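You operate a simulated robot arm through the tools that you are given. There is no shell and no other tool.

You are at the controls of a simulated two-armed robot. One attempt, no reset.

Task
Switch the blue and orange meters off; put them in the PADS drawer.
Fine: shut the drawer. Where these are worked on the way, their far stop is far enough and under half their travel is too little: drawer marked PADS.
Where things are to end (x, y in the base frame): blue vibration meter within 60 mm of [650, 650]; orange clamp meter within 60 mm of [650, 850].

The check looks at the end state, three seconds after you hand in, the way a careful person would. Anything else that was tipped, shoved, dropped, spilled or broken makes it a failure.

Robot
Two 7-joint arms with fingered hands on one trunk that stands fixed in place. Base frame: the origin is at the foot of the trunk, x ahead of it, y to its left, z up. Lengths are in mm, angles in degrees, forces in N, time in s.
The left shoulder is at [30, 136, 1180], the right one opposite. Each reaches about 1253 mm from its shoulder. Payload 5 kg a hand.
The tool frame of a hand sits at the grasp point between the pads (the TCP): z along the fingers, y along the line on which they close. The tips reach 42 mm beyond it. The gripper opens to 208 mm; its body begins 119 mm behind the TCP. The gripper is a hand of 4 fingers: y runs from the thumb to the fingers, the wrist lies at [0, 0, -332] in the tool frame, and closing takes about 1.5 s.
Orientation is that of the tool frame in the base frame, as a unit quaternion [x, y, z, w]. With the fingers straight down and closing along the base's y, the tool's x points along the base's -x, its y along +y and its z along -z.

Tools
- The arms move only by the tool servo_tool. It takes "left_steps", "right_steps" or both (then of equal length, played together; a hand with none holds still); each is one flat list of numbers, 6 for each row, row after row: the shift along the tool's x, y, z in mm, then the turn, a rotation vector about the tool's x, y, z in degrees. In form: [tx, ty, tz, rx, ry, rz, tx, ty, tz, rx, ry, rz, ...]. A call has 1 to 20 rows; each row shifts and turns the commanded pose from where the row before left it, along the tool's axes as they then stand. "left_claw" and "right_claw" are, for a hand that has rows, the finger opening in mm, from 0 to 208, set as the call begins (left out, the last holds). Rows are played at 5 a second. More than 50 mm and 8.6 degrees between two rows, or a gripper value outside its range, and nothing of the call is played. Where a pose cannot be reached the arm comes as near as it can. A force on the tool above 40 N (or 10 N above the force at the start of the call, whichever is more), or a blocked arm, ends the call early, and 0.2 s more pass. The fingers move at their own pace (about 72 mm/s each) and stop on an object; they squeeze with about 31 N. The grip force told is the motor's: it shows also when the fingers shut on nothing. Time passes only in rows, and 0.2 s behind the last, so rows that do not move let the fingers close. The reply holds the time, the measured pose of the TCP, the force on the tool along the base axes, the opening and the grip force, in the units named above and with some noise, with the torque about the TCP (base axes, N m) and any sound that the robot's microphone picked up, and new pictures: "views" is both (left out), scene, wrist or none (wrist: the cameras of the hands that moved).
- Cameras (640 x 400 px; columns grow to the right, rows downward): "scene" is now at [11.7, -39.6, 1882.4]; the picture's right is [-0.69, -0.72, 0.00], its down [-0.67, 0.65, -0.36] and it looks along [0.26, -0.25, -0.93] (base axes); focal length 214 px, centre (320, 200). "left" rides on the left gripper at [-101, 0, -145] in its tool frame; the picture's right is [0.00, -1.00, 0.00], its down [0.82, 0.00, -0.57] and it looks along [0.57, 0.00, 0.82] (tool axes); focal length 261 px, centre (320, 200). "right" rides on the right gripper at [101, 0, -145] in its tool frame; the picture's right is [0.00, 1.00, 0.00], its down [-0.82, 0.00, -0.57] and it looks along [-0.57, 0.00, 0.82] (tool axes); focal length 261 px, centre (320, 200). There is no depth. A picture from a camera that has moved, and an enlarged one, comes with that camera's place and axes in the base frame and with its lens.
- raise_lower(by): moves the trunk up (or, below 0, down) by that many mm; the arms and the scene camera ride with it, the base frame stays. It gives what a move gives, with no picture.
- finger_targets(finger1, finger2, finger3, thumb_bend, hand): sets how far each is bent, from 0 (flat) to 1 (curled in); at 0.3 the hand is open as for a grip, at 0.7 the pads meet at the TCP. One left out holds its place. A second passes; each finger stops where it meets its share of the squeeze, and holds until it gets a number again. A gripper value or a shape takes the hand back. It gives what a move gives, with no picture; readings hold the bend of each and the force on the fingers (four entries, about 0 where the hand has none), thumb and palm.
- hand_shape(shape, hand): the hand has 4 fingers and takes this shape, open, in about a second: jaw (thumb against the fingers, like two jaws); tri (thumb and two fingers); tip (a fingertip pinch); poke (one finger out to press); point (the index stretched); flat (the hand flat); cup (the hand cupped); fist (a fist). The gripper value then closes the fingers along that shape, each until it touches; the sizes above hold for jaw. It gives what a move gives, with no picture.
- head_to(pan, tilt): turns the head with the scene camera to pan (to the left, within 143 degrees either way) and tilt (down, from -29 to 69), counted from straight ahead of the robot. It gives what a move gives, and a new picture of the scene camera.
- zoom(camera, box): a new picture of the part [left, top, right, bottom] of that camera's present view, enlarged. It takes no simulated time.
- sign_off(): hands the job in; it is judged then, once.

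Nothing tells you positions but the pictures and the camera data. Unless the task says otherwise, let go and move clear before handing in.

The tools are called after ">>>" as name(argument=value, ...) on one line, values as JSON. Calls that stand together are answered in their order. servo_tool: Moves the arms, as the interface text tells. Its arguments: {"type":"object","properties":{"left_steps":{"type":"array"},"left_claw":{"type":"number"},"right_steps":{"type":"array"},"right_claw":{"type":"number"},"views":{"type":"string","enum":["both","scene","wrist","none"]}},"required":[]} The other tools are called the same way: raise_lower (by) moves the trunk up or down; hand_shape (shape, hand) gives the hand a shape; finger_targets (finger1, finger2, finger3, thumb_bend, hand) moves the fingers one by one; head_to (pan, tilt) turns the head that bears the scene camera; zoom (camera, box) takes an enlarged picture of a part of a camera's view; sign_off () hands the job in.

At the start:

```text
time: 0.0
left_ee_pos: [512.8, 756.6, 1132.8]
left_ee_rot: [0.0, 1.0, 0.0, 0.0]
left_ft_force: [0.1, -0.1, -0.2]
left_moment: [-0.01, -0.03, -0.01]
left_finger_gap: 207.9
left_grasp_force: 0.1
left_shape: jaw
left_bend: [0.3, 0.3, 0.3, 0.3]
left_finger forces: [0.0, 0.1, 0.0, 0.1, 0.0, 0.0]
right_ee_pos: [705.5, 68.2, 1117.9]
right_ee_rot: [-0.001, 1.0, 0.0, 0.0]
right_ft_force: [0.6, 0.0, -0.2]
right_moment: [0.04, -0.01, -0.01]
right_finger_gap: 207.9
right_grasp_force: 0.1
right_shape: jaw
right_bend: [0.3, 0.3, 0.3, 0.3]
right_finger forces: [0.1, 0.0, 0.1, 0.0, 0.0, 0.0]
trunk travel left (down, up): [-200.0, 290.0]
head pan, tilt (commanded): [-43.8, 68.8]
```

scene: 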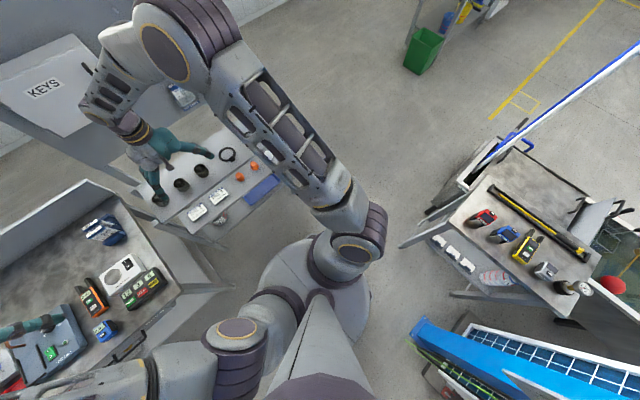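
right: 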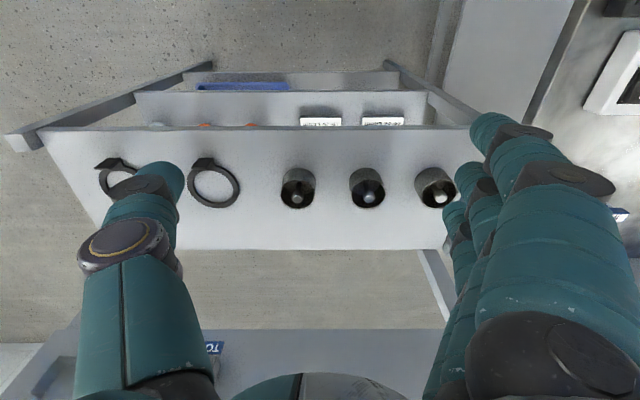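
left: 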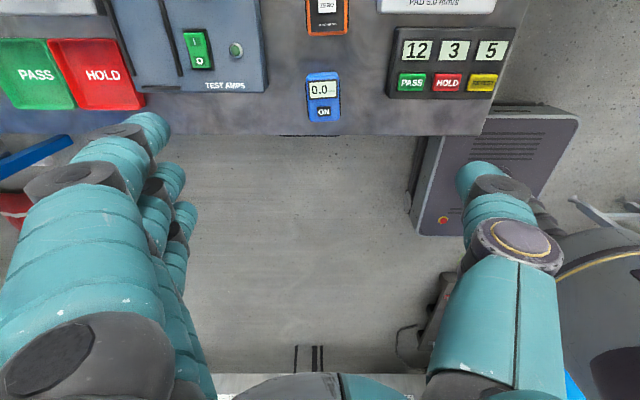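

I see a bench to the left with the orange and blue meters, a shelf/rack ahead and another bench to the right. I'll turn the head toward the left bench to get a better look.

>>> head_to(pan=50, tilt=45)

```text
time: 1.7
left_ee_pos: [513.3, 757.5, 1131.6]
left_ee_rot: [0.0, 1.0, 0.0, 0.001]
left_ft_force: [0.7, -0.3, -0.7]
left_moment: [0.02, 0.0, 0.02]
left_finger_gap: 207.9
left_grasp_force: 0.1
left_shape: jaw
left_bend: [0.3, 0.3, 0.3, 0.3]
left_finger forces: [0.1, 0.0, 0.1, 0.1, 0.0, 0.0]
right_ee_pos: [704.5, 68.1, 1118.1]
right_ee_rot: [0.0, 1.0, 0.0, 0.0]
right_ft_force: [-0.2, -1.6, 0.2]
right_moment: [-0.04, 0.02, 0.03]
right_finger_gap: 207.9
right_grasp_force: 0.1
right_shape: jaw
right_bend: [0.3, 0.3, 0.3, 0.3]
right_finger forces: [0.0, 0.0, 0.1, 0.1, 0.0, 0.1]
trunk travel left (down, up): [-200.0, 290.0]
head pan, tilt (commanded): [50.0, 45.0]
camera scene: at [23.7, 61.4, 1911.2], right [0.77, -0.64, 0.0], down [-0.46, -0.54, -0.71], along [0.45, 0.54, -0.71], focal length 214 px, centre (320, 200)
```

scene: 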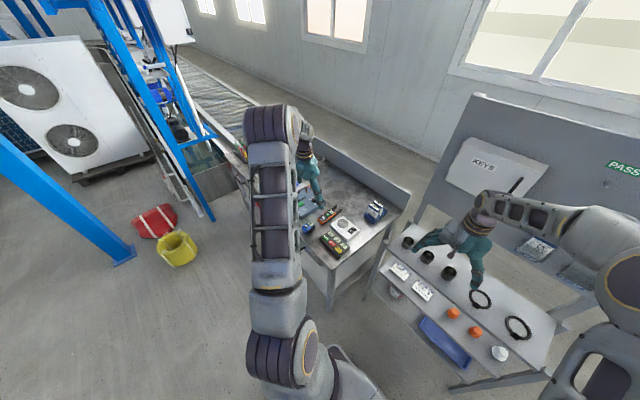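

The bench with the meters lies ahead-left, behind the left arm in this view. I'll enlarge both the scene and the left wrist view to read the details.

>>> zoom(camera="scene", box=[240, 130, 430, 300])

>>> zoom(camera="left", box=[100, 0, 540, 200])

>>> head_to(pan=75, tilt=55)

```text
2.35 times, centred on (335, 215) of scene
camera zoom: at [23.7, 61.4, 1911.2], right [0.77, -0.64, 0.0], down [-0.46, -0.54, -0.71], along [0.45, 0.54, -0.71], focal length 505 px, centre (285, 165)
```

zoom: 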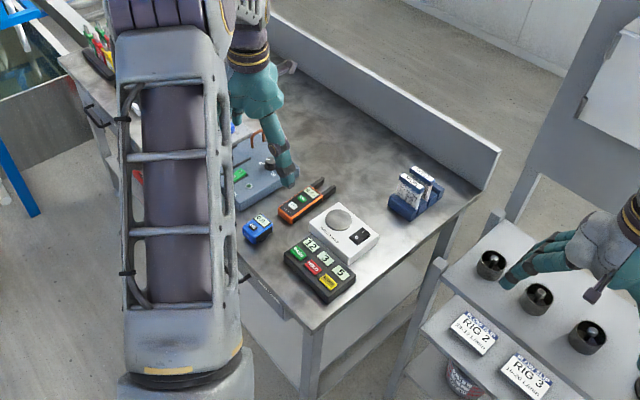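

```text
1.45 times, centred on (320, 100) of left
camera zoom: at [614.8, 757.8, 1277.1], right [0.0, -1.0, 0.0], down [-0.82, 0.0, 0.57], along [-0.57, 0.0, -0.82], focal length 379 px, centre (320, 346)
```

zoom: 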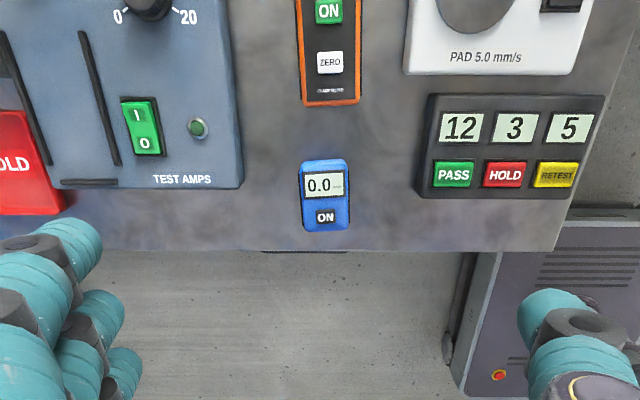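

```text
time: 2.6
left_ee_pos: [513.5, 758.2, 1133.5]
left_ee_rot: [0.0, 1.0, 0.0, 0.0]
left_ft_force: [0.0, -0.4, 0.5]
left_moment: [-0.04, 0.01, -0.02]
left_finger_gap: 207.7
left_grasp_force: 0.0
left_shape: jaw
left_bend: [0.3, 0.3, 0.3, 0.3]
left_finger forces: [0.1, 0.1, 0.0, 0.0, 0.1, 0.1]
right_ee_pos: [704.3, 68.8, 1117.8]
right_ee_rot: [0.0, 1.0, 0.0, 0.0]
right_ft_force: [-0.4, 0.9, 0.2]
right_moment: [0.01, -0.01, -0.02]
right_finger_gap: 207.9
right_grasp_force: 0.0
right_shape: jaw
right_bend: [0.3, 0.3, 0.3, 0.3]
right_finger forces: [0.0, 0.0, 0.1, 0.1, 0.1, 0.0]
trunk travel left (down, up): [-200.0, 290.0]
head pan, tilt (commanded): [75.0, 55.0]
camera scene: at [-9.8, 68.7, 1897.8], right [0.97, -0.26, 0.0], down [-0.21, -0.79, -0.57], along [0.15, 0.55, -0.82], focal length 214 px, centre (320, 200)
```

scene: 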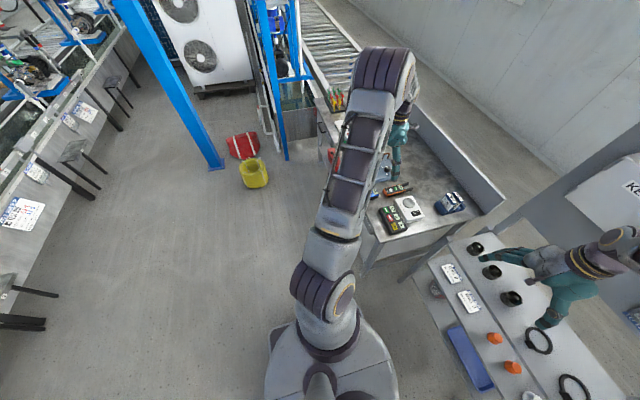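

The bench corner with the white pad tester and meters is right of the left forearm. I'll enlarge this view and then look for the drawer label on the bench front.

>>> zoom(camera="scene", box=[300, 120, 500, 280])

>>> zoom(camera="left", box=[140, 100, 480, 300])

>>> zoom(camera="left", box=[0, 0, 640, 140])

```text
2.50 times, centred on (400, 200) of scene
camera zoom: at [-9.8, 68.7, 1897.8], right [0.97, -0.26, 0.0], down [-0.21, -0.79, -0.57], along [0.15, 0.55, -0.82], focal length 536 px, centre (120, 200)
```

zoom: 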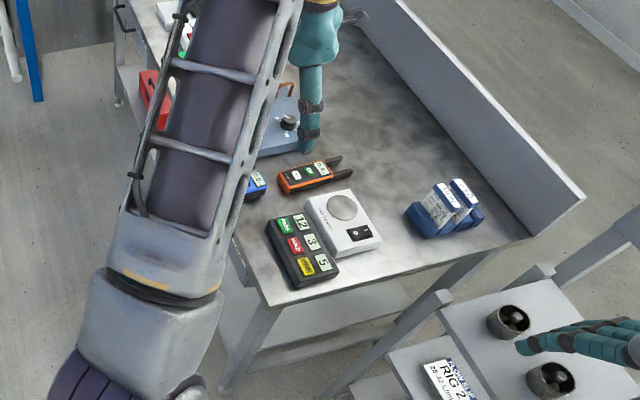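

```text
1.88 times, centred on (310, 200) of left
camera zoom: at [614.8, 757.8, 1277.1], right [0.0, -1.0, 0.0], down [-0.82, 0.0, 0.57], along [-0.57, 0.0, -0.82], focal length 491 px, centre (339, 200)
```

zoom: 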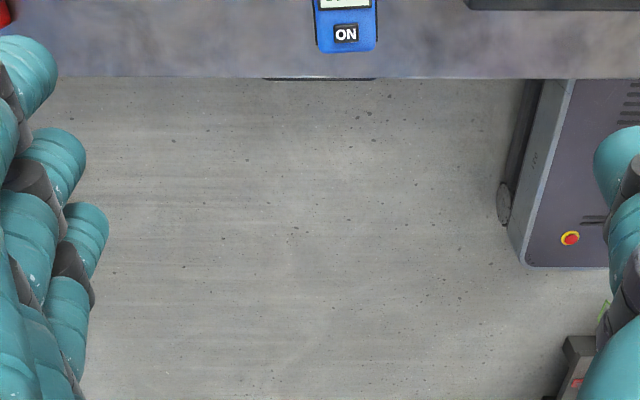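

```text
1.00 times, centred on (320, 70) of left (not enlarged: the box is as wide or as high as the picture)
camera zoom: at [614.8, 757.8, 1277.1], right [0.0, -1.0, 0.0], down [-0.82, 0.0, 0.57], along [-0.57, 0.0, -0.82], focal length 261 px, centre (320, 330)
```

zoom: 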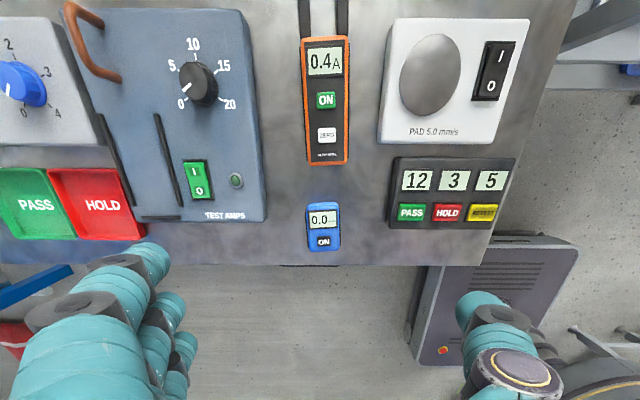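

The bench top is at about z=800 with its front edge near x=433, the blue meter near (505, 753) and the orange meter behind it, and a dark drawer handle shows on the bench front. I'll pull the left hand back and pitch it forward, so that its camera sees the bench front and I can check the drawer label.

>>> servo_tool(left_steps=[40, -3, 0, 0, 0, 0, 40, -3, 0, 0, 0, 0, 40, -3, 0, 0, 0, 0, 40, -3, 0, 0, 0, 0, 40, -3, 0, 0, 0, 0, 40, -3, 0, 0, 0, 0, 40, -3, 0, 0, 0, 0, 40, -3, 0, 0, 0, 0, 0, 0, 0, 0, -8, 0, 0, 0, 0, 0, -8, 0, 0, 0, 0, 0, -8, 0, 0, 0, 0, 0, -8, 0, 0, 0, 0, 0, -8, 0, 0, 0, 0, 0, -8, 0, 0, 0, 0, 0, -8, 0, 0, 0, 0, 0, -8, 0])

```text
time: 6.0
left_ee_pos: [193.0, 733.7, 1131.5]
left_ee_rot: [-0.001, 0.847, 0.0, 0.531]
left_ft_force: [-0.6, 0.3, -0.2]
left_moment: [-0.06, 0.0, -0.06]
left_finger_gap: 207.9
left_grasp_force: 0.1
left_shape: jaw
left_bend: [0.3, 0.3, 0.3, 0.3]
left_finger forces: [0.0, 0.1, 0.0, 0.0, 0.1, 0.1]
right_ee_pos: [704.1, 70.7, 1118.8]
right_ee_rot: [0.0, 1.0, -0.001, 0.0]
right_ft_force: [-0.3, 1.0, 0.8]
right_moment: [-0.15, -0.03, 0.0]
right_finger_gap: 207.9
right_grasp_force: 0.1
right_shape: jaw
right_bend: [0.3, 0.3, 0.3, 0.3]
right_finger forces: [0.0, 0.0, 0.1, 0.0, 0.0, 0.0]
trunk travel left (down, up): [-200.0, 290.0]
head pan, tilt (commanded): [75.0, 55.0]
camera scene: at [-10.8, 70.6, 1897.7], right [0.97, -0.26, 0.0], down [-0.21, -0.79, -0.57], along [0.15, 0.55, -0.82], focal length 214 px, centre (320, 200)
camera left: at [107.3, 735.2, 1285.8], right [0.0, -1.0, 0.0], down [-0.87, 0.0, -0.49], along [0.49, 0.0, -0.87], focal length 261 px, centre (320, 200)
```

scene: 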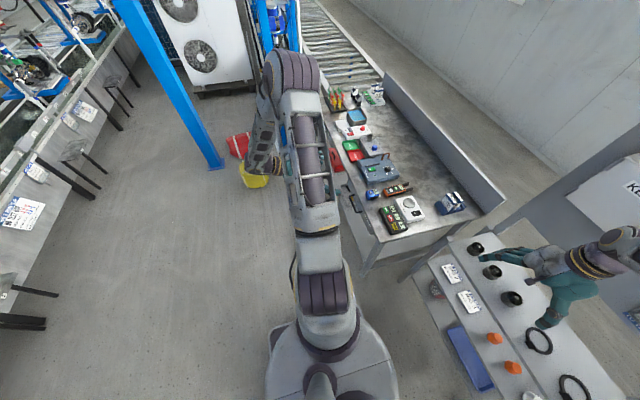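
left: 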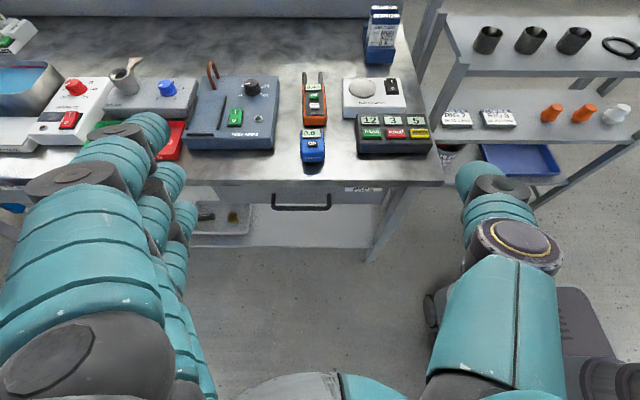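

Now the drawer with its bar handle is visible under the blue meter, and a small label sits to its right. I'll enlarge it to read it and look at the meters.

>>> zoom(camera="left", box=[180, 160, 460, 260])

>>> zoom(camera="left", box=[260, 60, 460, 180])

>>> zoom(camera="scene", box=[320, 70, 500, 280])

```text
2.29 times, centred on (320, 210) of left
camera zoom: at [107.3, 735.2, 1285.8], right [0.0, -1.0, 0.0], down [-0.87, 0.0, -0.49], along [0.49, 0.0, -0.87], focal length 596 px, centre (320, 177)
```

zoom: 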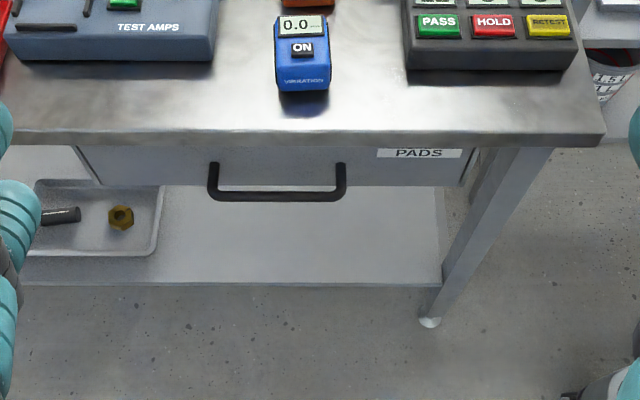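

```text
3.20 times, centred on (360, 120) of left
camera zoom: at [107.3, 735.2, 1285.8], right [0.0, -1.0, 0.0], down [-0.87, 0.0, -0.49], along [0.49, 0.0, -0.87], focal length 834 px, centre (192, 456)
```

zoom: 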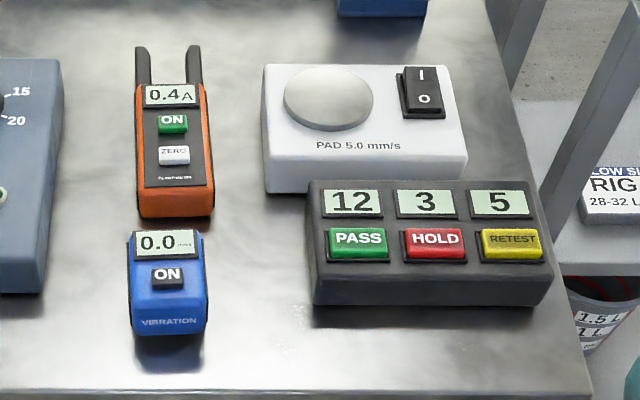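

```text
1.90 times, centred on (410, 175) of scene
camera zoom: at [-10.8, 70.6, 1897.7], right [0.97, -0.26, 0.0], down [-0.21, -0.79, -0.57], along [0.15, 0.55, -0.82], focal length 408 px, centre (149, 248)
```

zoom: 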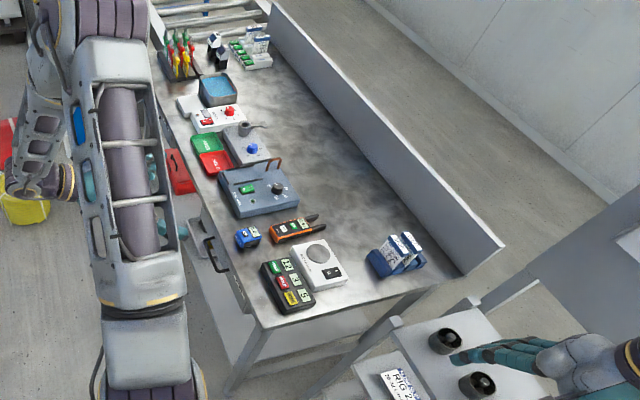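

The PADS drawer is confirmed: its front spans roughly y 575–985, and the bar handle is near (398, 780, 728), standing about 40 mm proud. I'll level the left hand and roll it 90° so that it can grip the bar from the front.

>>> servo_tool(left_steps=[0, 0, 0, 0, -8, 0, 0, 0, 0, 0, -8, 0, 0, 0, 0, 0, 0, 8.2, 0, 0, 0, 0, 0, 8.2, 0, 0, 0, 0, 0, 8.2, 0, 0, 0, 0, 0, 8.2, 0, 0, 0, 0, 0, 8.2, 0, 0, 0, 0, 0, 8.2, 0, 0, 0, 0, 0, 8.2, 0, 0, 0, 0, 0, 8.2, 0, 0, 0, 0, 0, 8.2, 0, 0, 0, 0, 0, 8.2, 0, 0, 0, 0, 0, 8])

```text
time: 8.8
left_ee_pos: [193.4, 732.4, 1132.6]
left_ee_rot: [0.542, 0.541, 0.455, 0.454]
left_ft_force: [0.0, -0.2, 0.4]
left_moment: [0.0, 0.01, 0.0]
left_finger_gap: 207.7
left_grasp_force: 0.2
left_shape: jaw
left_bend: [0.3, 0.3, 0.3, 0.3]
left_finger forces: [0.0, 0.0, 0.1, 0.0, 0.0, 0.0]
right_ee_pos: [705.1, 67.9, 1117.8]
right_ee_rot: [0.0, 1.0, 0.0, 0.0]
right_ft_force: [-0.5, -0.9, 1.4]
right_moment: [0.01, -0.02, 0.02]
right_finger_gap: 207.9
right_grasp_force: 0.0
right_shape: jaw
right_bend: [0.3, 0.3, 0.3, 0.3]
right_finger forces: [0.0, 0.1, 0.0, 0.0, 0.0, 0.0]
trunk travel left (down, up): [-200.0, 290.0]
head pan, tilt (commanded): [75.0, 55.0]
camera scene: at [-10.1, 68.8, 1897.8], right [0.97, -0.26, 0.0], down [-0.21, -0.79, -0.57], along [0.15, 0.55, -0.82], focal length 214 px, centre (320, 200)
camera left: at [51.2, 632.7, 1157.9], right [-0.17, 0.0, -0.98], down [-0.56, 0.82, 0.1], along [0.81, 0.57, -0.14], focal length 261 px, centre (320, 200)
```

scene: 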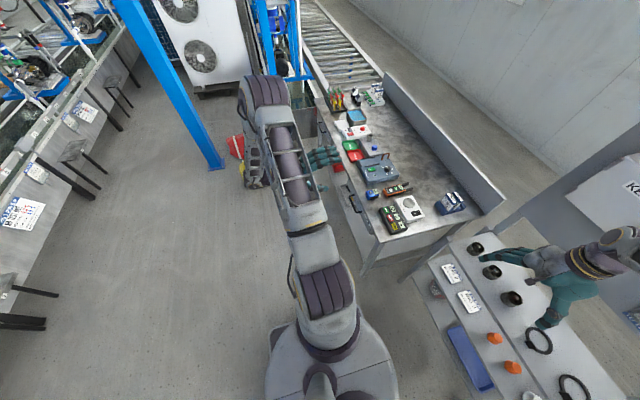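
left: 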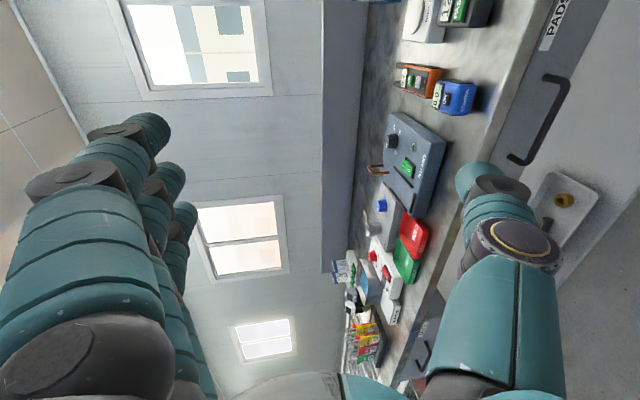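

The roll was reached with no strain, and the handle shows right ahead of the thumb in the left wrist view. I'll enlarge it to refine the handle's location.

>>> zoom(camera="left", box=[400, 0, 640, 240])

```text
1.67 times, centred on (520, 120) of left
camera zoom: at [51.2, 632.7, 1157.9], right [-0.17, 0.0, -0.98], down [-0.56, 0.82, 0.1], along [0.81, 0.57, -0.14], focal length 434 px, centre (-13, 333)
```

zoom: 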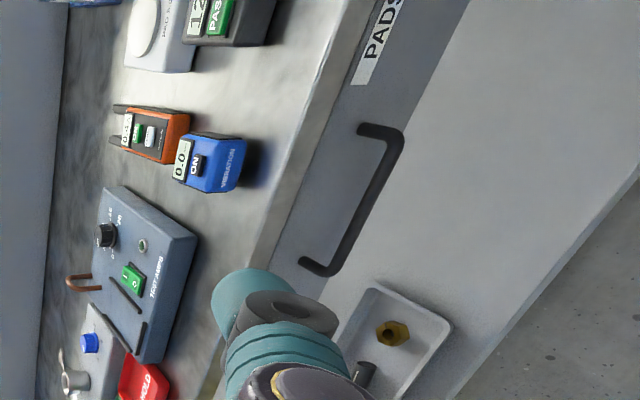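

The handle's bar spans y 708–843 at about x=396, z=731, with the drawer face near x=430. I'll lower the hand to a pre-grasp pose about 110 mm short of the bar with the fingers partly closed.

>>> servo_tool(left_steps=[4.84, -40, 16, 0, 0, 0, 4.84, -40, 16, 0, 0, 0, 4.84, -40, 16, 0, 0, 0, 4.84, -40, 16, 0, 0, 0, 4.84, -40, 16, 0, 0, 0, 4.84, -40, 16, 0, 0, 0, 4.84, -40, 16, 0, 0, 0, 4.84, -40, 16, 0, 0, 0, 4.84, -40, 16, 0, 0, 0, 0, 0, 0, 0, 0, 0], left_claw=60)

```text
time: 11.0
left_ee_pos: [272.1, 775.6, 753.3]
left_ee_rot: [0.542, 0.541, 0.454, 0.455]
left_ft_force: [-0.2, 0.0, 0.9]
left_moment: [0.01, 0.01, 0.02]
left_finger_gap: 60.2
left_grasp_force: 0.0
left_shape: jaw
left_bend: [0.73, 0.73, 0.73, 0.7]
left_finger forces: [0.0, 0.0, 0.0, 0.0, 0.1, 0.1]
right_ee_pos: [704.7, 68.6, 1118.5]
right_ee_rot: [-0.001, 1.0, 0.0, 0.001]
right_ft_force: [-0.4, 0.5, -0.5]
right_moment: [0.06, 0.0, 0.04]
right_finger_gap: 207.8
right_grasp_force: 0.2
right_shape: jaw
right_bend: [0.3, 0.3, 0.3, 0.3]
right_finger forces: [0.0, 0.0, 0.0, 0.1, 0.1, 0.0]
trunk travel left (down, up): [-200.0, 290.0]
head pan, tilt (commanded): [75.0, 55.0]
camera scene: at [-10.4, 68.0, 1898.0], right [0.97, -0.26, 0.0], down [-0.21, -0.79, -0.57], along [0.15, 0.55, -0.82], focal length 214 px, centre (320, 200)
camera left: at [130.2, 675.7, 778.7], right [-0.17, 0.0, -0.98], down [-0.56, 0.82, 0.1], along [0.81, 0.57, -0.15], focal length 261 px, centre (320, 200)
```

scene: 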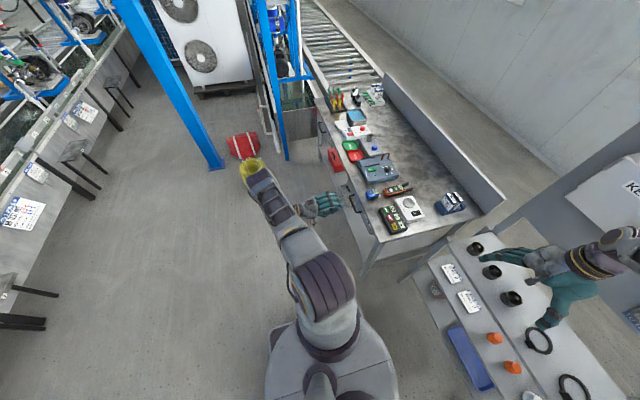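
left: 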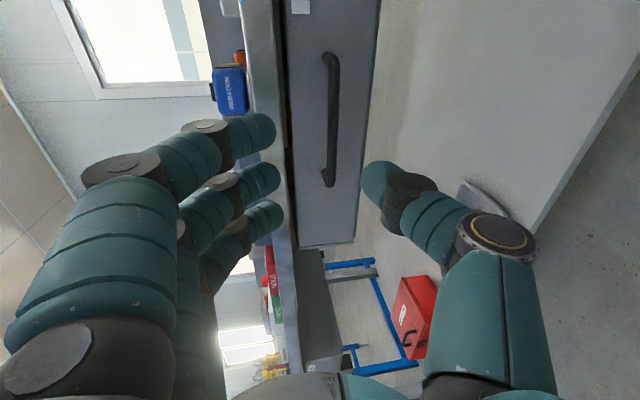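

The bar now appears centered slightly below the middle of the opening, so I refine it to about (402, 775, 718). I'll drop 12 mm and advance onto the bar.

>>> servo_tool(left_steps=[0, -12, 0, 0, 0, 0, 0, 0, 25, 0, 0, 0, 0, 0, 25, 0, 0, 0, 0, 0, 25, 0, 0, 0, 0, 0, 20, 0, 0, 0, 0, 0, 15, 0, 0, 0], left_claw=60, views="wrist")

```text
time: 12.4
left_ee_pos: [378.4, 776.3, 722.5]
left_ee_rot: [0.542, 0.542, 0.454, 0.454]
left_ft_force: [0.0, -0.5, -0.6]
left_moment: [0.0, 0.01, -0.01]
left_finger_gap: 60.2
left_grasp_force: 0.1
left_shape: jaw
left_bend: [0.73, 0.73, 0.73, 0.7]
left_finger forces: [0.0, 0.1, 0.0, 0.1, 0.0, 0.0]
right_ee_pos: [705.4, 69.0, 1118.7]
right_ee_rot: [0.0, 1.0, 0.001, 0.0]
right_ft_force: [0.4, -0.4, 0.4]
right_moment: [0.03, 0.01, 0.0]
right_finger_gap: 207.9
right_grasp_force: 0.0
right_shape: jaw
right_bend: [0.3, 0.3, 0.3, 0.3]
right_finger forces: [0.0, 0.0, 0.0, 0.0, 0.1, 0.1]
trunk travel left (down, up): [-200.0, 290.0]
head pan, tilt (commanded): [75.0, 55.0]
camera left: at [236.7, 675.3, 747.2], right [-0.17, 0.0, -0.98], down [-0.56, 0.82, 0.1], along [0.81, 0.57, -0.15], focal length 261 px, centre (320, 200)
```

left: 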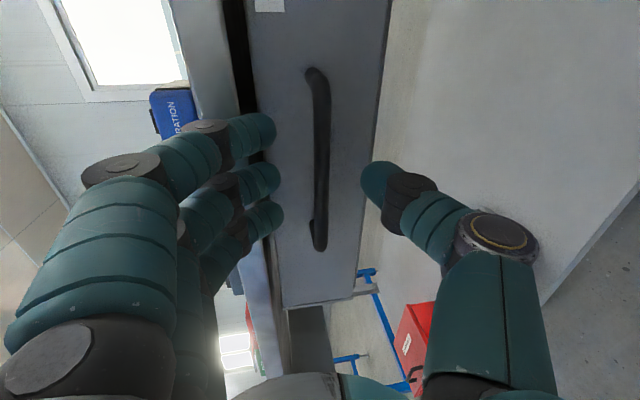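

The bar sits nicely between the fingers and thumb, about 20 mm beyond the TCP. I'll advance 8 mm more and close on it.

>>> servo_tool(left_steps=[0, 0, 8, 0, 0, 0], left_claw=60, views="none")

>>> servo_tool(left_steps=[0, 0, 0, 0, 0, 0, 0, 0, 0, 0, 0, 0, 0, 0, 0, 0, 0, 0, 0, 0, 0, 0, 0, 0, 0, 0, 0, 0, 0, 0, 0, 0, 0, 0, 0, 0], left_claw=0, views="wrist")

```text
time: 12.8
left_ee_pos: [387.4, 777.2, 721.0]
left_ee_rot: [0.542, 0.541, 0.454, 0.455]
left_ft_force: [-0.7, 0.6, 0.2]
left_moment: [0.02, 0.0, -0.02]
left_finger_gap: 59.9
left_grasp_force: 0.0
left_shape: jaw
left_bend: [0.73, 0.73, 0.73, 0.7]
left_finger forces: [0.0, 0.1, 0.0, 0.1, 0.1, 0.0]
right_ee_pos: [703.9, 68.6, 1117.3]
right_ee_rot: [0.0, 1.0, 0.0, 0.0]
right_ft_force: [0.3, -0.3, 0.2]
right_moment: [0.0, 0.02, -0.02]
right_finger_gap: 207.9
right_grasp_force: 0.1
right_shape: jaw
right_bend: [0.3, 0.3, 0.3, 0.3]
right_finger forces: [0.0, 0.0, 0.0, 0.0, 0.0, 0.1]
trunk travel left (down, up): [-200.0, 290.0]
head pan, tilt (commanded): [75.0, 55.0]
```

```text
time: 14.2
left_ee_pos: [386.7, 775.6, 720.1]
left_ee_rot: [0.542, 0.542, 0.455, 0.454]
left_ft_force: [3.3, 0.6, -7.6]
left_moment: [-0.02, 0.09, 0.03]
left_finger_gap: 0.0
left_grasp_force: 31.3
left_shape: jaw
left_bend: [0.7, 0.7, 0.7, 0.72]
left_finger forces: [6.1, 6.0, 6.0, 0.1, 23.1, 0.0]
right_ee_pos: [704.2, 68.7, 1119.0]
right_ee_rot: [0.001, 1.0, 0.0, 0.0]
right_ft_force: [-0.7, -0.6, 0.3]
right_moment: [0.01, -0.01, 0.0]
right_finger_gap: 207.8
right_grasp_force: 0.0
right_shape: jaw
right_bend: [0.3, 0.3, 0.3, 0.3]
right_finger forces: [0.0, 0.0, 0.1, 0.0, 0.0, 0.0]
trunk travel left (down, up): [-200.0, 290.0]
head pan, tilt (commanded): [75.0, 55.0]
camera left: at [244.8, 675.3, 745.7], right [-0.17, -0.01, -0.98], down [-0.56, 0.82, 0.1], along [0.81, 0.57, -0.15], focal length 261 px, centre (320, 200)
```

left: 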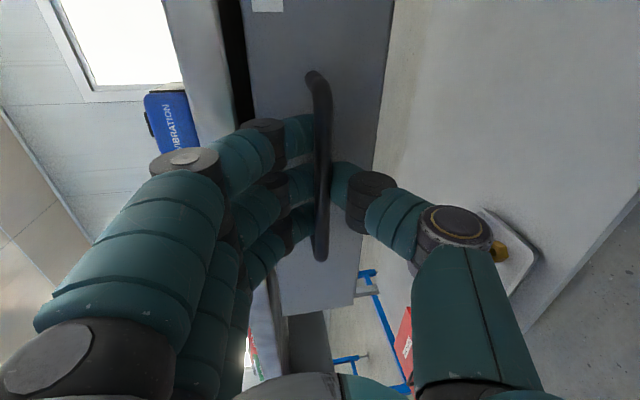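

The fingers have closed around the bar with 31 N. I'll pull back 60 mm slowly in −x and check whether the drawer follows.

>>> servo_tool(left_steps=[0, -1.7, -9.8, 0, 0, 0, 0, -1.7, -9.8, 0, 0, 0, 0, -1.7, -9.8, 0, 0, 0, 0, -1.7, -9.8, 0, 0, 0, 0, -1.7, -9.8, 0, 0, 0, 0, -1.7, -9.8, 0, 0, 0], left_claw=0)

```text
time: 15.6
left_ee_pos: [326.1, 777.5, 719.5]
left_ee_rot: [0.542, 0.542, 0.453, 0.454]
left_ft_force: [-1.3, -7.2, -14.3]
left_moment: [-0.03, 0.2, -0.13]
left_finger_gap: 0.0
left_grasp_force: 31.2
left_shape: jaw
left_bend: [0.7, 0.7, 0.7, 0.71]
left_finger forces: [3.3, 0.1, 3.1, 0.1, 0.0, 0.0]
right_ee_pos: [704.8, 68.8, 1118.6]
right_ee_rot: [0.0, 1.0, 0.0, 0.0]
right_ft_force: [-0.4, -0.1, 0.2]
right_moment: [0.0, -0.06, 0.02]
right_finger_gap: 207.7
right_grasp_force: 0.1
right_shape: jaw
right_bend: [0.3, 0.3, 0.3, 0.3]
right_finger forces: [0.0, 0.0, 0.1, 0.0, 0.0, 0.0]
trunk travel left (down, up): [-200.0, 290.0]
head pan, tilt (commanded): [75.0, 55.0]
camera scene: at [-10.1, 69.3, 1897.8], right [0.97, -0.26, 0.0], down [-0.21, -0.79, -0.57], along [0.15, 0.55, -0.82], focal length 214 px, centre (320, 200)
camera left: at [184.3, 675.5, 745.5], right [-0.17, -0.01, -0.98], down [-0.56, 0.82, 0.1], along [0.81, 0.57, -0.15], focal length 261 px, centre (320, 200)
```

scene: 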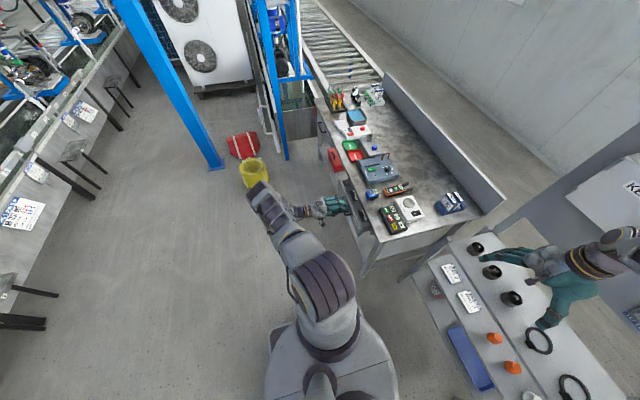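
left: 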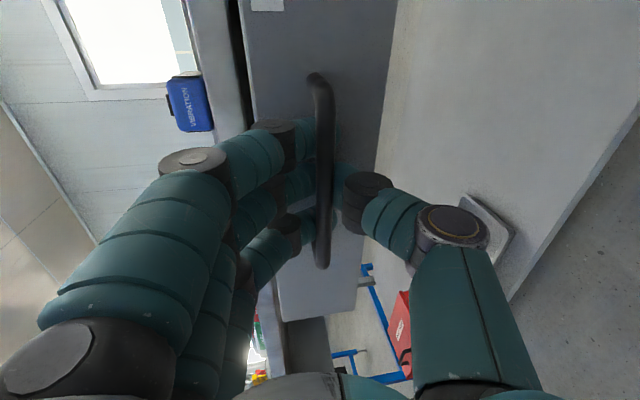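

The drawer follows the hand — it's hooked well. I'll keep pulling, watching for the far stop.

>>> servo_tool(left_steps=[0, -2.1, -12.3, 0, 0, 0, 0, -2.1, -12.3, 0, 0, 0, 0, -2.1, -12.3, 0, 0, 0, 0, -2.1, -12.3, 0, 0, 0, 0, -2.1, -12.3, 0, 0, 0, 0, -2.1, -12.3, 0, 0, 0, 0, -2.1, -12.3, 0, 0, 0, 0, -2.1, -12.3, 0, 0, 0, 0, -2.1, -12.3, 0, 0, 0, 0, -2.1, -12.3, 0, 0, 0, 0, -2.1, -12.3, 0, 0, 0, 0, -2.1, -12.3, 0, 0, 0], left_claw=0)

```text
time: 18.2
left_ee_pos: [176.1, 776.6, 721.4]
left_ee_rot: [0.541, 0.543, 0.453, 0.455]
left_ft_force: [-0.2, -7.1, -19.6]
left_moment: [-0.03, 0.2, -0.11]
left_finger_gap: 0.0
left_grasp_force: 30.8
left_shape: jaw
left_bend: [0.7, 0.7, 0.7, 0.71]
left_finger forces: [2.6, 0.0, 2.2, 0.1, 0.1, 0.1]
right_ee_pos: [704.9, 68.8, 1118.8]
right_ee_rot: [0.0, 1.0, 0.0, 0.0]
right_ft_force: [0.7, 0.1, 0.1]
right_moment: [0.02, -0.02, 0.03]
right_finger_gap: 207.8
right_grasp_force: 0.1
right_shape: jaw
right_bend: [0.3, 0.3, 0.3, 0.3]
right_finger forces: [0.1, 0.0, 0.0, 0.0, 0.0, 0.0]
trunk travel left (down, up): [-200.0, 290.0]
head pan, tilt (commanded): [75.0, 55.0]
camera scene: at [-10.1, 69.8, 1897.7], right [0.97, -0.26, 0.0], down [-0.21, -0.79, -0.57], along [0.15, 0.55, -0.82], focal length 214 px, centre (320, 200)
camera left: at [35.0, 675.8, 746.7], right [-0.17, -0.01, -0.98], down [-0.56, 0.82, 0.09], along [0.81, 0.57, -0.15], focal length 261 px, centre (320, 200)
```

scene: 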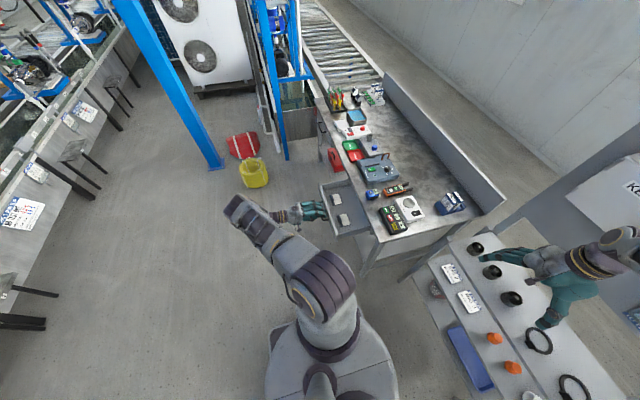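
left: 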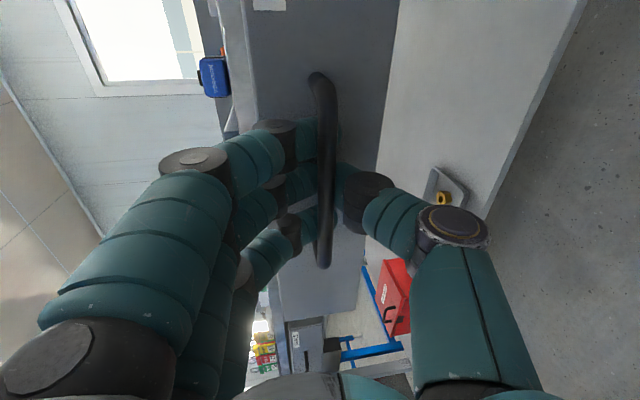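

The drawer is out about 210 mm and holds two white labelled boxes/pads in the middle. I'll keep pulling gently until the stop.

>>> servo_tool(left_steps=[0, -3, -12.3, 0, 0, 0, 0, -3, -12.3, 0, 0, 0, 0, -2.1, -12.3, 0, 0, 0, 0, -2.1, -12.3, 0, 0, 0, 0, -2.1, -12.3, 0, 0, 0, 0, -2.1, -12.3, 0, 0, 0, 0, -2.1, -12.3, 0, 0, 0, 0, -2.1, -12.3, 0, 0, 0, 0, -2.1, -12.3, 0, 0, 0, 0, -2.1, -12.3, 0, 0, 0], left_claw=0)

```text
time: 19.9
left_ee_pos: [93.2, 775.6, 720.4]
left_ee_rot: [0.541, 0.539, 0.454, 0.459]
left_ft_force: [28.2, 7.2, -14.7]
left_moment: [0.04, 0.02, 0.09]
left_finger_gap: 0.0
left_grasp_force: 31.1
left_shape: jaw
left_bend: [0.7, 0.7, 0.7, 0.71]
left_finger forces: [7.4, 0.0, 6.6, 0.0, 28.7, 0.1]
right_ee_pos: [704.7, 70.3, 1118.9]
right_ee_rot: [0.0, 1.0, -0.001, -0.002]
right_ft_force: [-0.9, -0.5, 0.4]
right_moment: [0.03, -0.07, 0.04]
right_finger_gap: 207.5
right_grasp_force: 0.1
right_shape: jaw
right_bend: [0.3, 0.3, 0.3, 0.3]
right_finger forces: [0.1, 0.0, 0.0, 0.1, 0.1, 0.1]
trunk travel left (down, up): [-200.0, 290.0]
head pan, tilt (commanded): [75.0, 55.0]
stopped in row 8 (left hand): the force on the tool passed its limit at 43 N (the readings are from after the stop); the commanded pose is now the measured one
camera scene: at [-9.0, 70.6, 1897.7], right [0.97, -0.26, 0.0], down [-0.21, -0.79, -0.57], along [0.15, 0.55, -0.82], focal length 214 px, centre (320, 200)
camera left: at [-48.9, 676.1, 744.2], right [-0.17, -0.01, -0.99], down [-0.56, 0.82, 0.09], along [0.81, 0.57, -0.14], focal length 261 px, centre (320, 200)
```

scene: 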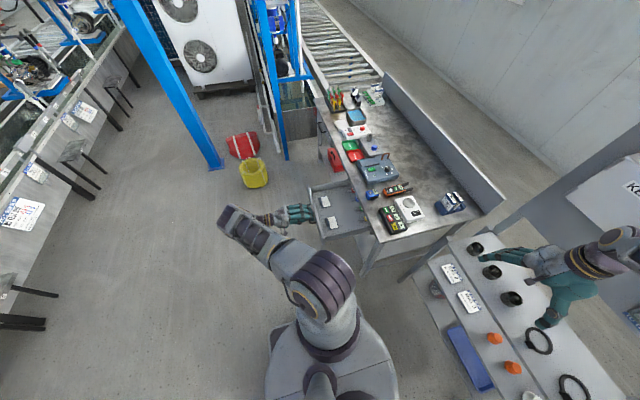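
left: 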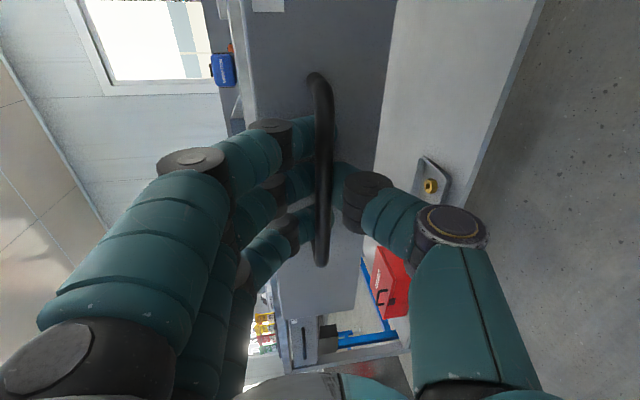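

The drawer has reached its far stop after roughly 290 mm of travel. I'll enlarge the view of the drawer's inside.

>>> zoom(camera="scene", box=[290, 140, 430, 260])

```text
3.33 times, centred on (360, 200) of scene
camera zoom: at [-9.0, 70.6, 1897.7], right [0.97, -0.26, 0.0], down [-0.21, -0.79, -0.57], along [0.15, 0.55, -0.82], focal length 715 px, centre (187, 200)
```

zoom: 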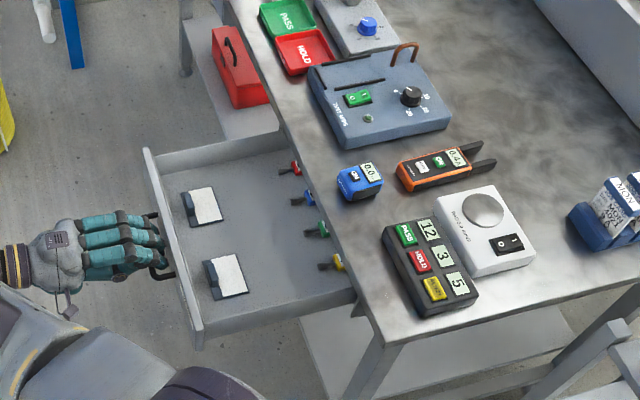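

Inside the drawer there are two pads near the front (about x≈232, y≈856 and y≈691) and four coloured plugs near x≈415–450. The free strip between them, x≈275–410, is where the meters should go (about 290 mm short of x=650). I'll release the handle, back off and lift clear.

>>> servo_tool(left_steps=[0, 0, 0, 0, 0, 0, 0, 0, 0, 0, 0, 0, 0, 0, 0, 0, 0, 0, 0, 0, 0, 0, 0, 0, 0, 0, 0, 0, 0, 0], left_claw=70, views="wrist")

```text
time: 21.1
left_ee_pos: [90.2, 775.6, 720.8]
left_ee_rot: [0.541, 0.54, 0.455, 0.457]
left_ft_force: [0.7, 0.0, 0.6]
left_moment: [-0.05, 0.01, 0.01]
left_finger_gap: 69.4
left_grasp_force: 0.1
left_shape: jaw
left_bend: [0.73, 0.73, 0.73, 0.7]
left_finger forces: [0.0, 0.0, 0.0, 0.1, 0.0, 0.0]
right_ee_pos: [704.9, 68.4, 1118.6]
right_ee_rot: [0.001, 1.0, -0.001, 0.0]
right_ft_force: [-0.4, 1.2, 0.0]
right_moment: [0.02, -0.01, -0.01]
right_finger_gap: 207.6
right_grasp_force: 0.0
right_shape: jaw
right_bend: [0.3, 0.3, 0.3, 0.3]
right_finger forces: [0.1, 0.0, 0.0, 0.1, 0.0, 0.0]
trunk travel left (down, up): [-200.0, 290.0]
head pan, tilt (commanded): [75.0, 55.0]
camera left: at [-52.4, 675.7, 745.7], right [-0.17, -0.01, -0.99], down [-0.56, 0.82, 0.09], along [0.81, 0.57, -0.14], focal length 261 px, centre (320, 200)
```

left: 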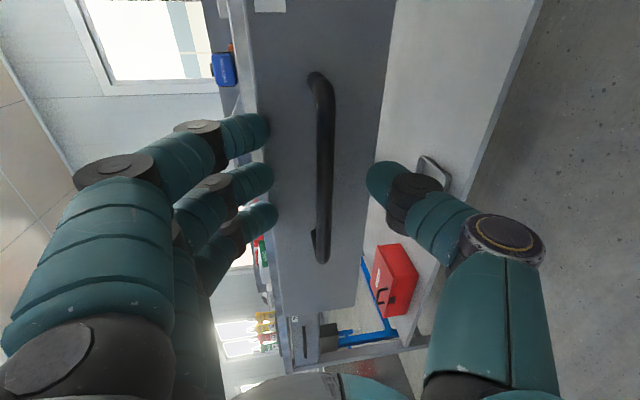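

The fingers are free of the bar. From the image comparison the drawer's travel is about 298 mm. I'll back off, lift, and roll the hand back.

>>> servo_tool(left_steps=[0, 0, -25, 0, 0, 0, 0, 0, -25, 0, 0, 0, 0, 0, -25, 0, 0, 0, 0, 39.4, -7, 0, 0, 0, 0, 39.4, -7, 0, 0, 0, 0, 39.4, -7, 0, 0, 0, 0, 39.4, -7, 0, 0, 0, 0, 39.4, -7, 0, 0, 0, 0, 39.4, -7, 0, 0, 0, 0, 39.4, -7, 0, 0, 0, 0, 39.4, -7, 0, 0, 0, 0, 39.4, -7, 0, 0, 0, 0, 39.4, -7, 0, 0, 0], left_claw=70, views="none")

>>> servo_tool(left_steps=[0, 0, 0, 0, 0, -8.2, 0, 0, 0, 0, 0, -8.2, 0, 0, 0, 0, 0, -8.2, 0, 0, 0, 0, 0, -8.2, 0, 0, 0, 0, 0, -8.2, 0, 0, 0, 0, 0, -8.2, 0, 0, 0, 0, 0, -8.2, 0, 0, 0, 0, 0, -8.2, 0, 0, 0, 0, 0, -8.2, 0, 0, 0, 0, 0, -8.2, 0, 0, 0, 0, 0, -8], left_claw=208, views="both")

```text
time: 23.9
left_ee_pos: [14.2, 776.0, 1134.0]
left_ee_rot: [0.541, 0.54, 0.455, 0.458]
left_ft_force: [0.3, 0.0, 0.2]
left_moment: [0.0, -0.03, 0.08]
left_finger_gap: 69.9
left_grasp_force: 0.0
left_shape: jaw
left_bend: [0.73, 0.73, 0.73, 0.7]
left_finger forces: [0.0, 0.1, 0.1, 0.1, 0.0, 0.0]
right_ee_pos: [706.0, 67.8, 1117.1]
right_ee_rot: [0.001, 1.0, 0.0, 0.0]
right_ft_force: [0.7, -1.2, -0.6]
right_moment: [0.14, 0.03, -0.01]
right_finger_gap: 207.8
right_grasp_force: 0.0
right_shape: jaw
right_bend: [0.3, 0.3, 0.3, 0.3]
right_finger forces: [0.1, 0.1, 0.0, 0.1, 0.0, 0.1]
trunk travel left (down, up): [-200.0, 290.0]
head pan, tilt (commanded): [75.0, 55.0]
```

```text
time: 26.3
left_ee_pos: [13.3, 776.1, 1134.2]
left_ee_rot: [0.001, 0.764, -0.003, 0.645]
left_ft_force: [0.0, -0.4, -0.6]
left_moment: [-0.02, -0.01, 0.0]
left_finger_gap: 208.1
left_grasp_force: 0.0
left_shape: jaw
left_bend: [0.3, 0.3, 0.3, 0.3]
left_finger forces: [0.0, 0.1, 0.0, 0.0, 0.1, 0.0]
right_ee_pos: [704.0, 69.0, 1118.4]
right_ee_rot: [0.0, 1.0, -0.001, 0.0]
right_ft_force: [-0.4, 0.5, -0.8]
right_moment: [-0.01, 0.03, 0.02]
right_finger_gap: 207.7
right_grasp_force: 0.2
right_shape: jaw
right_bend: [0.3, 0.3, 0.3, 0.3]
right_finger forces: [0.0, 0.0, 0.1, 0.0, 0.0, 0.0]
trunk travel left (down, up): [-200.0, 290.0]
head pan, tilt (commanded): [75.0, 55.0]
camera scene: at [-10.1, 68.9, 1897.8], right [0.97, -0.26, 0.0], down [-0.21, -0.79, -0.57], along [0.15, 0.55, -0.82], focal length 214 px, centre (320, 200)
camera left: at [-112.2, 778.2, 1257.1], right [0.0, -1.0, 0.01], down [-0.7, 0.0, -0.71], along [0.71, -0.01, -0.7], focal length 261 px, centre (320, 200)
```

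scene: 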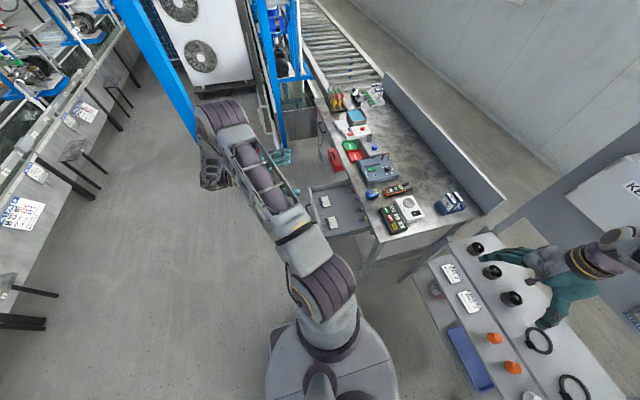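
left: 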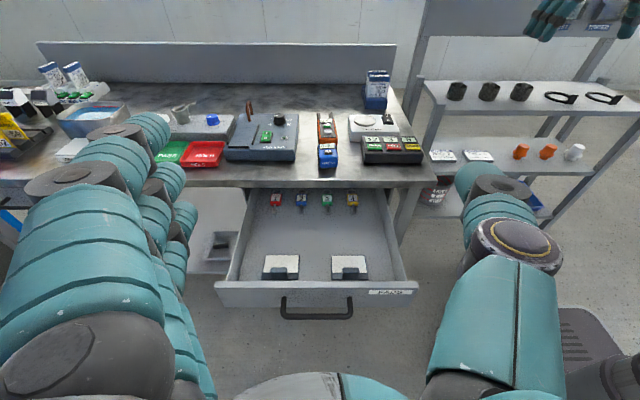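

I have a good view into the open drawer now. I'll enlarge it to measure the free space and the meters.

>>> zoom(camera="left", box=[200, 170, 440, 330])

>>> zoom(camera="left", box=[220, 90, 440, 200])

```text
2.50 times, centred on (320, 250) of left
camera zoom: at [-112.2, 778.2, 1257.1], right [0.0, -1.0, 0.01], down [-0.7, 0.0, -0.71], along [0.71, -0.01, -0.7], focal length 652 px, centre (320, 75)
```

zoom: 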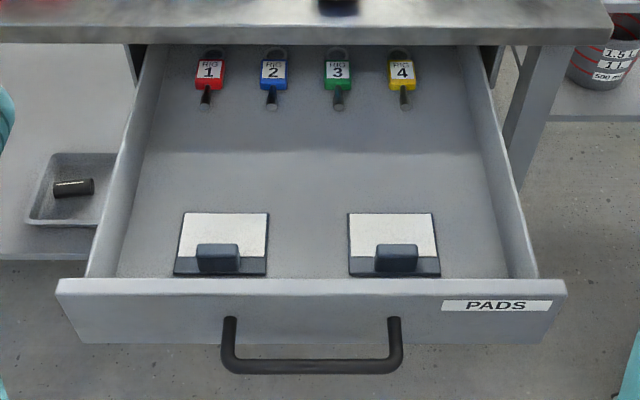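

```text
2.91 times, centred on (330, 145) of left
camera zoom: at [-112.2, 778.2, 1257.1], right [0.0, -1.0, 0.01], down [-0.7, 0.0, -0.71], along [0.71, -0.01, -0.7], focal length 758 px, centre (291, 360)
```

zoom: 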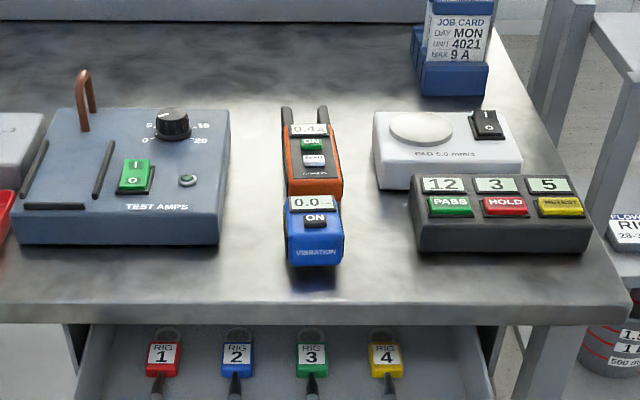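

The bench top is at z≈797, and the orange meter (about 177 × 60 × 38 mm) must lie crosswise between the pads (x≤265) and the rig keys (x≥414). To choose a slim enough grip, I'll try the fingertip-pinch shape in free air and look at it.

>>> hand_shape(hand="left", shape="tip")

>>> servo_tool(left_steps=[0, 0, 0, 0, 8, 0, 0, 0, 0, 0, 8, 0, 0, 0, 0, 0, 8, 0, 0, 0, 0, 0, 8, 0, 0, 0, 0, 0, 8, 0, 0, 0, 0, 0, 8, 0, 0, 0, 0, 0, 8, 0], left_claw=60, views="wrist")

```text
time: 27.2
left_ee_pos: [12.4, 776.3, 1134.7]
left_ee_rot: [0.003, 0.764, -0.003, 0.645]
left_ft_force: [-0.7, 0.8, 0.4]
left_moment: [0.0, 0.01, -0.02]
left_finger_gap: 207.7
left_grasp_force: 0.0
left_shape: tip
left_bend: [0.06, 0.3, 0.06, 0.3]
left_finger forces: [0.1, 0.1, 0.0, 0.0, 0.0, 0.0]
right_ee_pos: [703.5, 67.2, 1118.6]
right_ee_rot: [0.0, 1.0, 0.0, 0.0]
right_ft_force: [0.4, 0.1, 0.3]
right_moment: [0.0, -0.01, -0.02]
right_finger_gap: 207.7
right_grasp_force: 0.0
right_shape: jaw
right_bend: [0.3, 0.3, 0.3, 0.3]
right_finger forces: [0.0, 0.0, 0.0, 0.0, 0.1, 0.0]
trunk travel left (down, up): [-200.0, 290.0]
head pan, tilt (commanded): [75.0, 55.0]
```

```text
time: 28.8
left_ee_pos: [12.8, 776.5, 1134.6]
left_ee_rot: [0.0, 0.978, 0.0, 0.21]
left_ft_force: [-0.3, 0.4, 0.3]
left_moment: [0.06, 0.03, 0.04]
left_finger_gap: 60.4
left_grasp_force: 0.1
left_shape: tip
left_bend: [0.05, 0.73, 0.05, 0.7]
left_finger forces: [0.0, 0.0, 0.0, 0.1, 0.0, 0.0]
right_ee_pos: [705.4, 66.6, 1118.0]
right_ee_rot: [0.0, 1.0, 0.0, -0.002]
right_ft_force: [0.5, 0.1, -0.4]
right_moment: [0.08, 0.08, 0.01]
right_finger_gap: 207.8
right_grasp_force: 0.1
right_shape: jaw
right_bend: [0.3, 0.3, 0.3, 0.3]
right_finger forces: [0.1, 0.1, 0.0, 0.1, 0.1, 0.1]
trunk travel left (down, up): [-200.0, 290.0]
head pan, tilt (commanded): [75.0, 55.0]
camera left: at [45.9, 776.7, 1307.3], right [0.0, -1.0, 0.0], down [-0.98, 0.0, 0.18], along [-0.18, 0.0, -0.98], focal length 261 px, centre (320, 200)
```

left: 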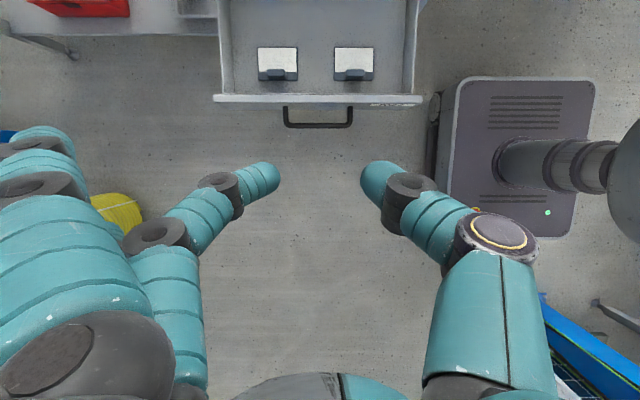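

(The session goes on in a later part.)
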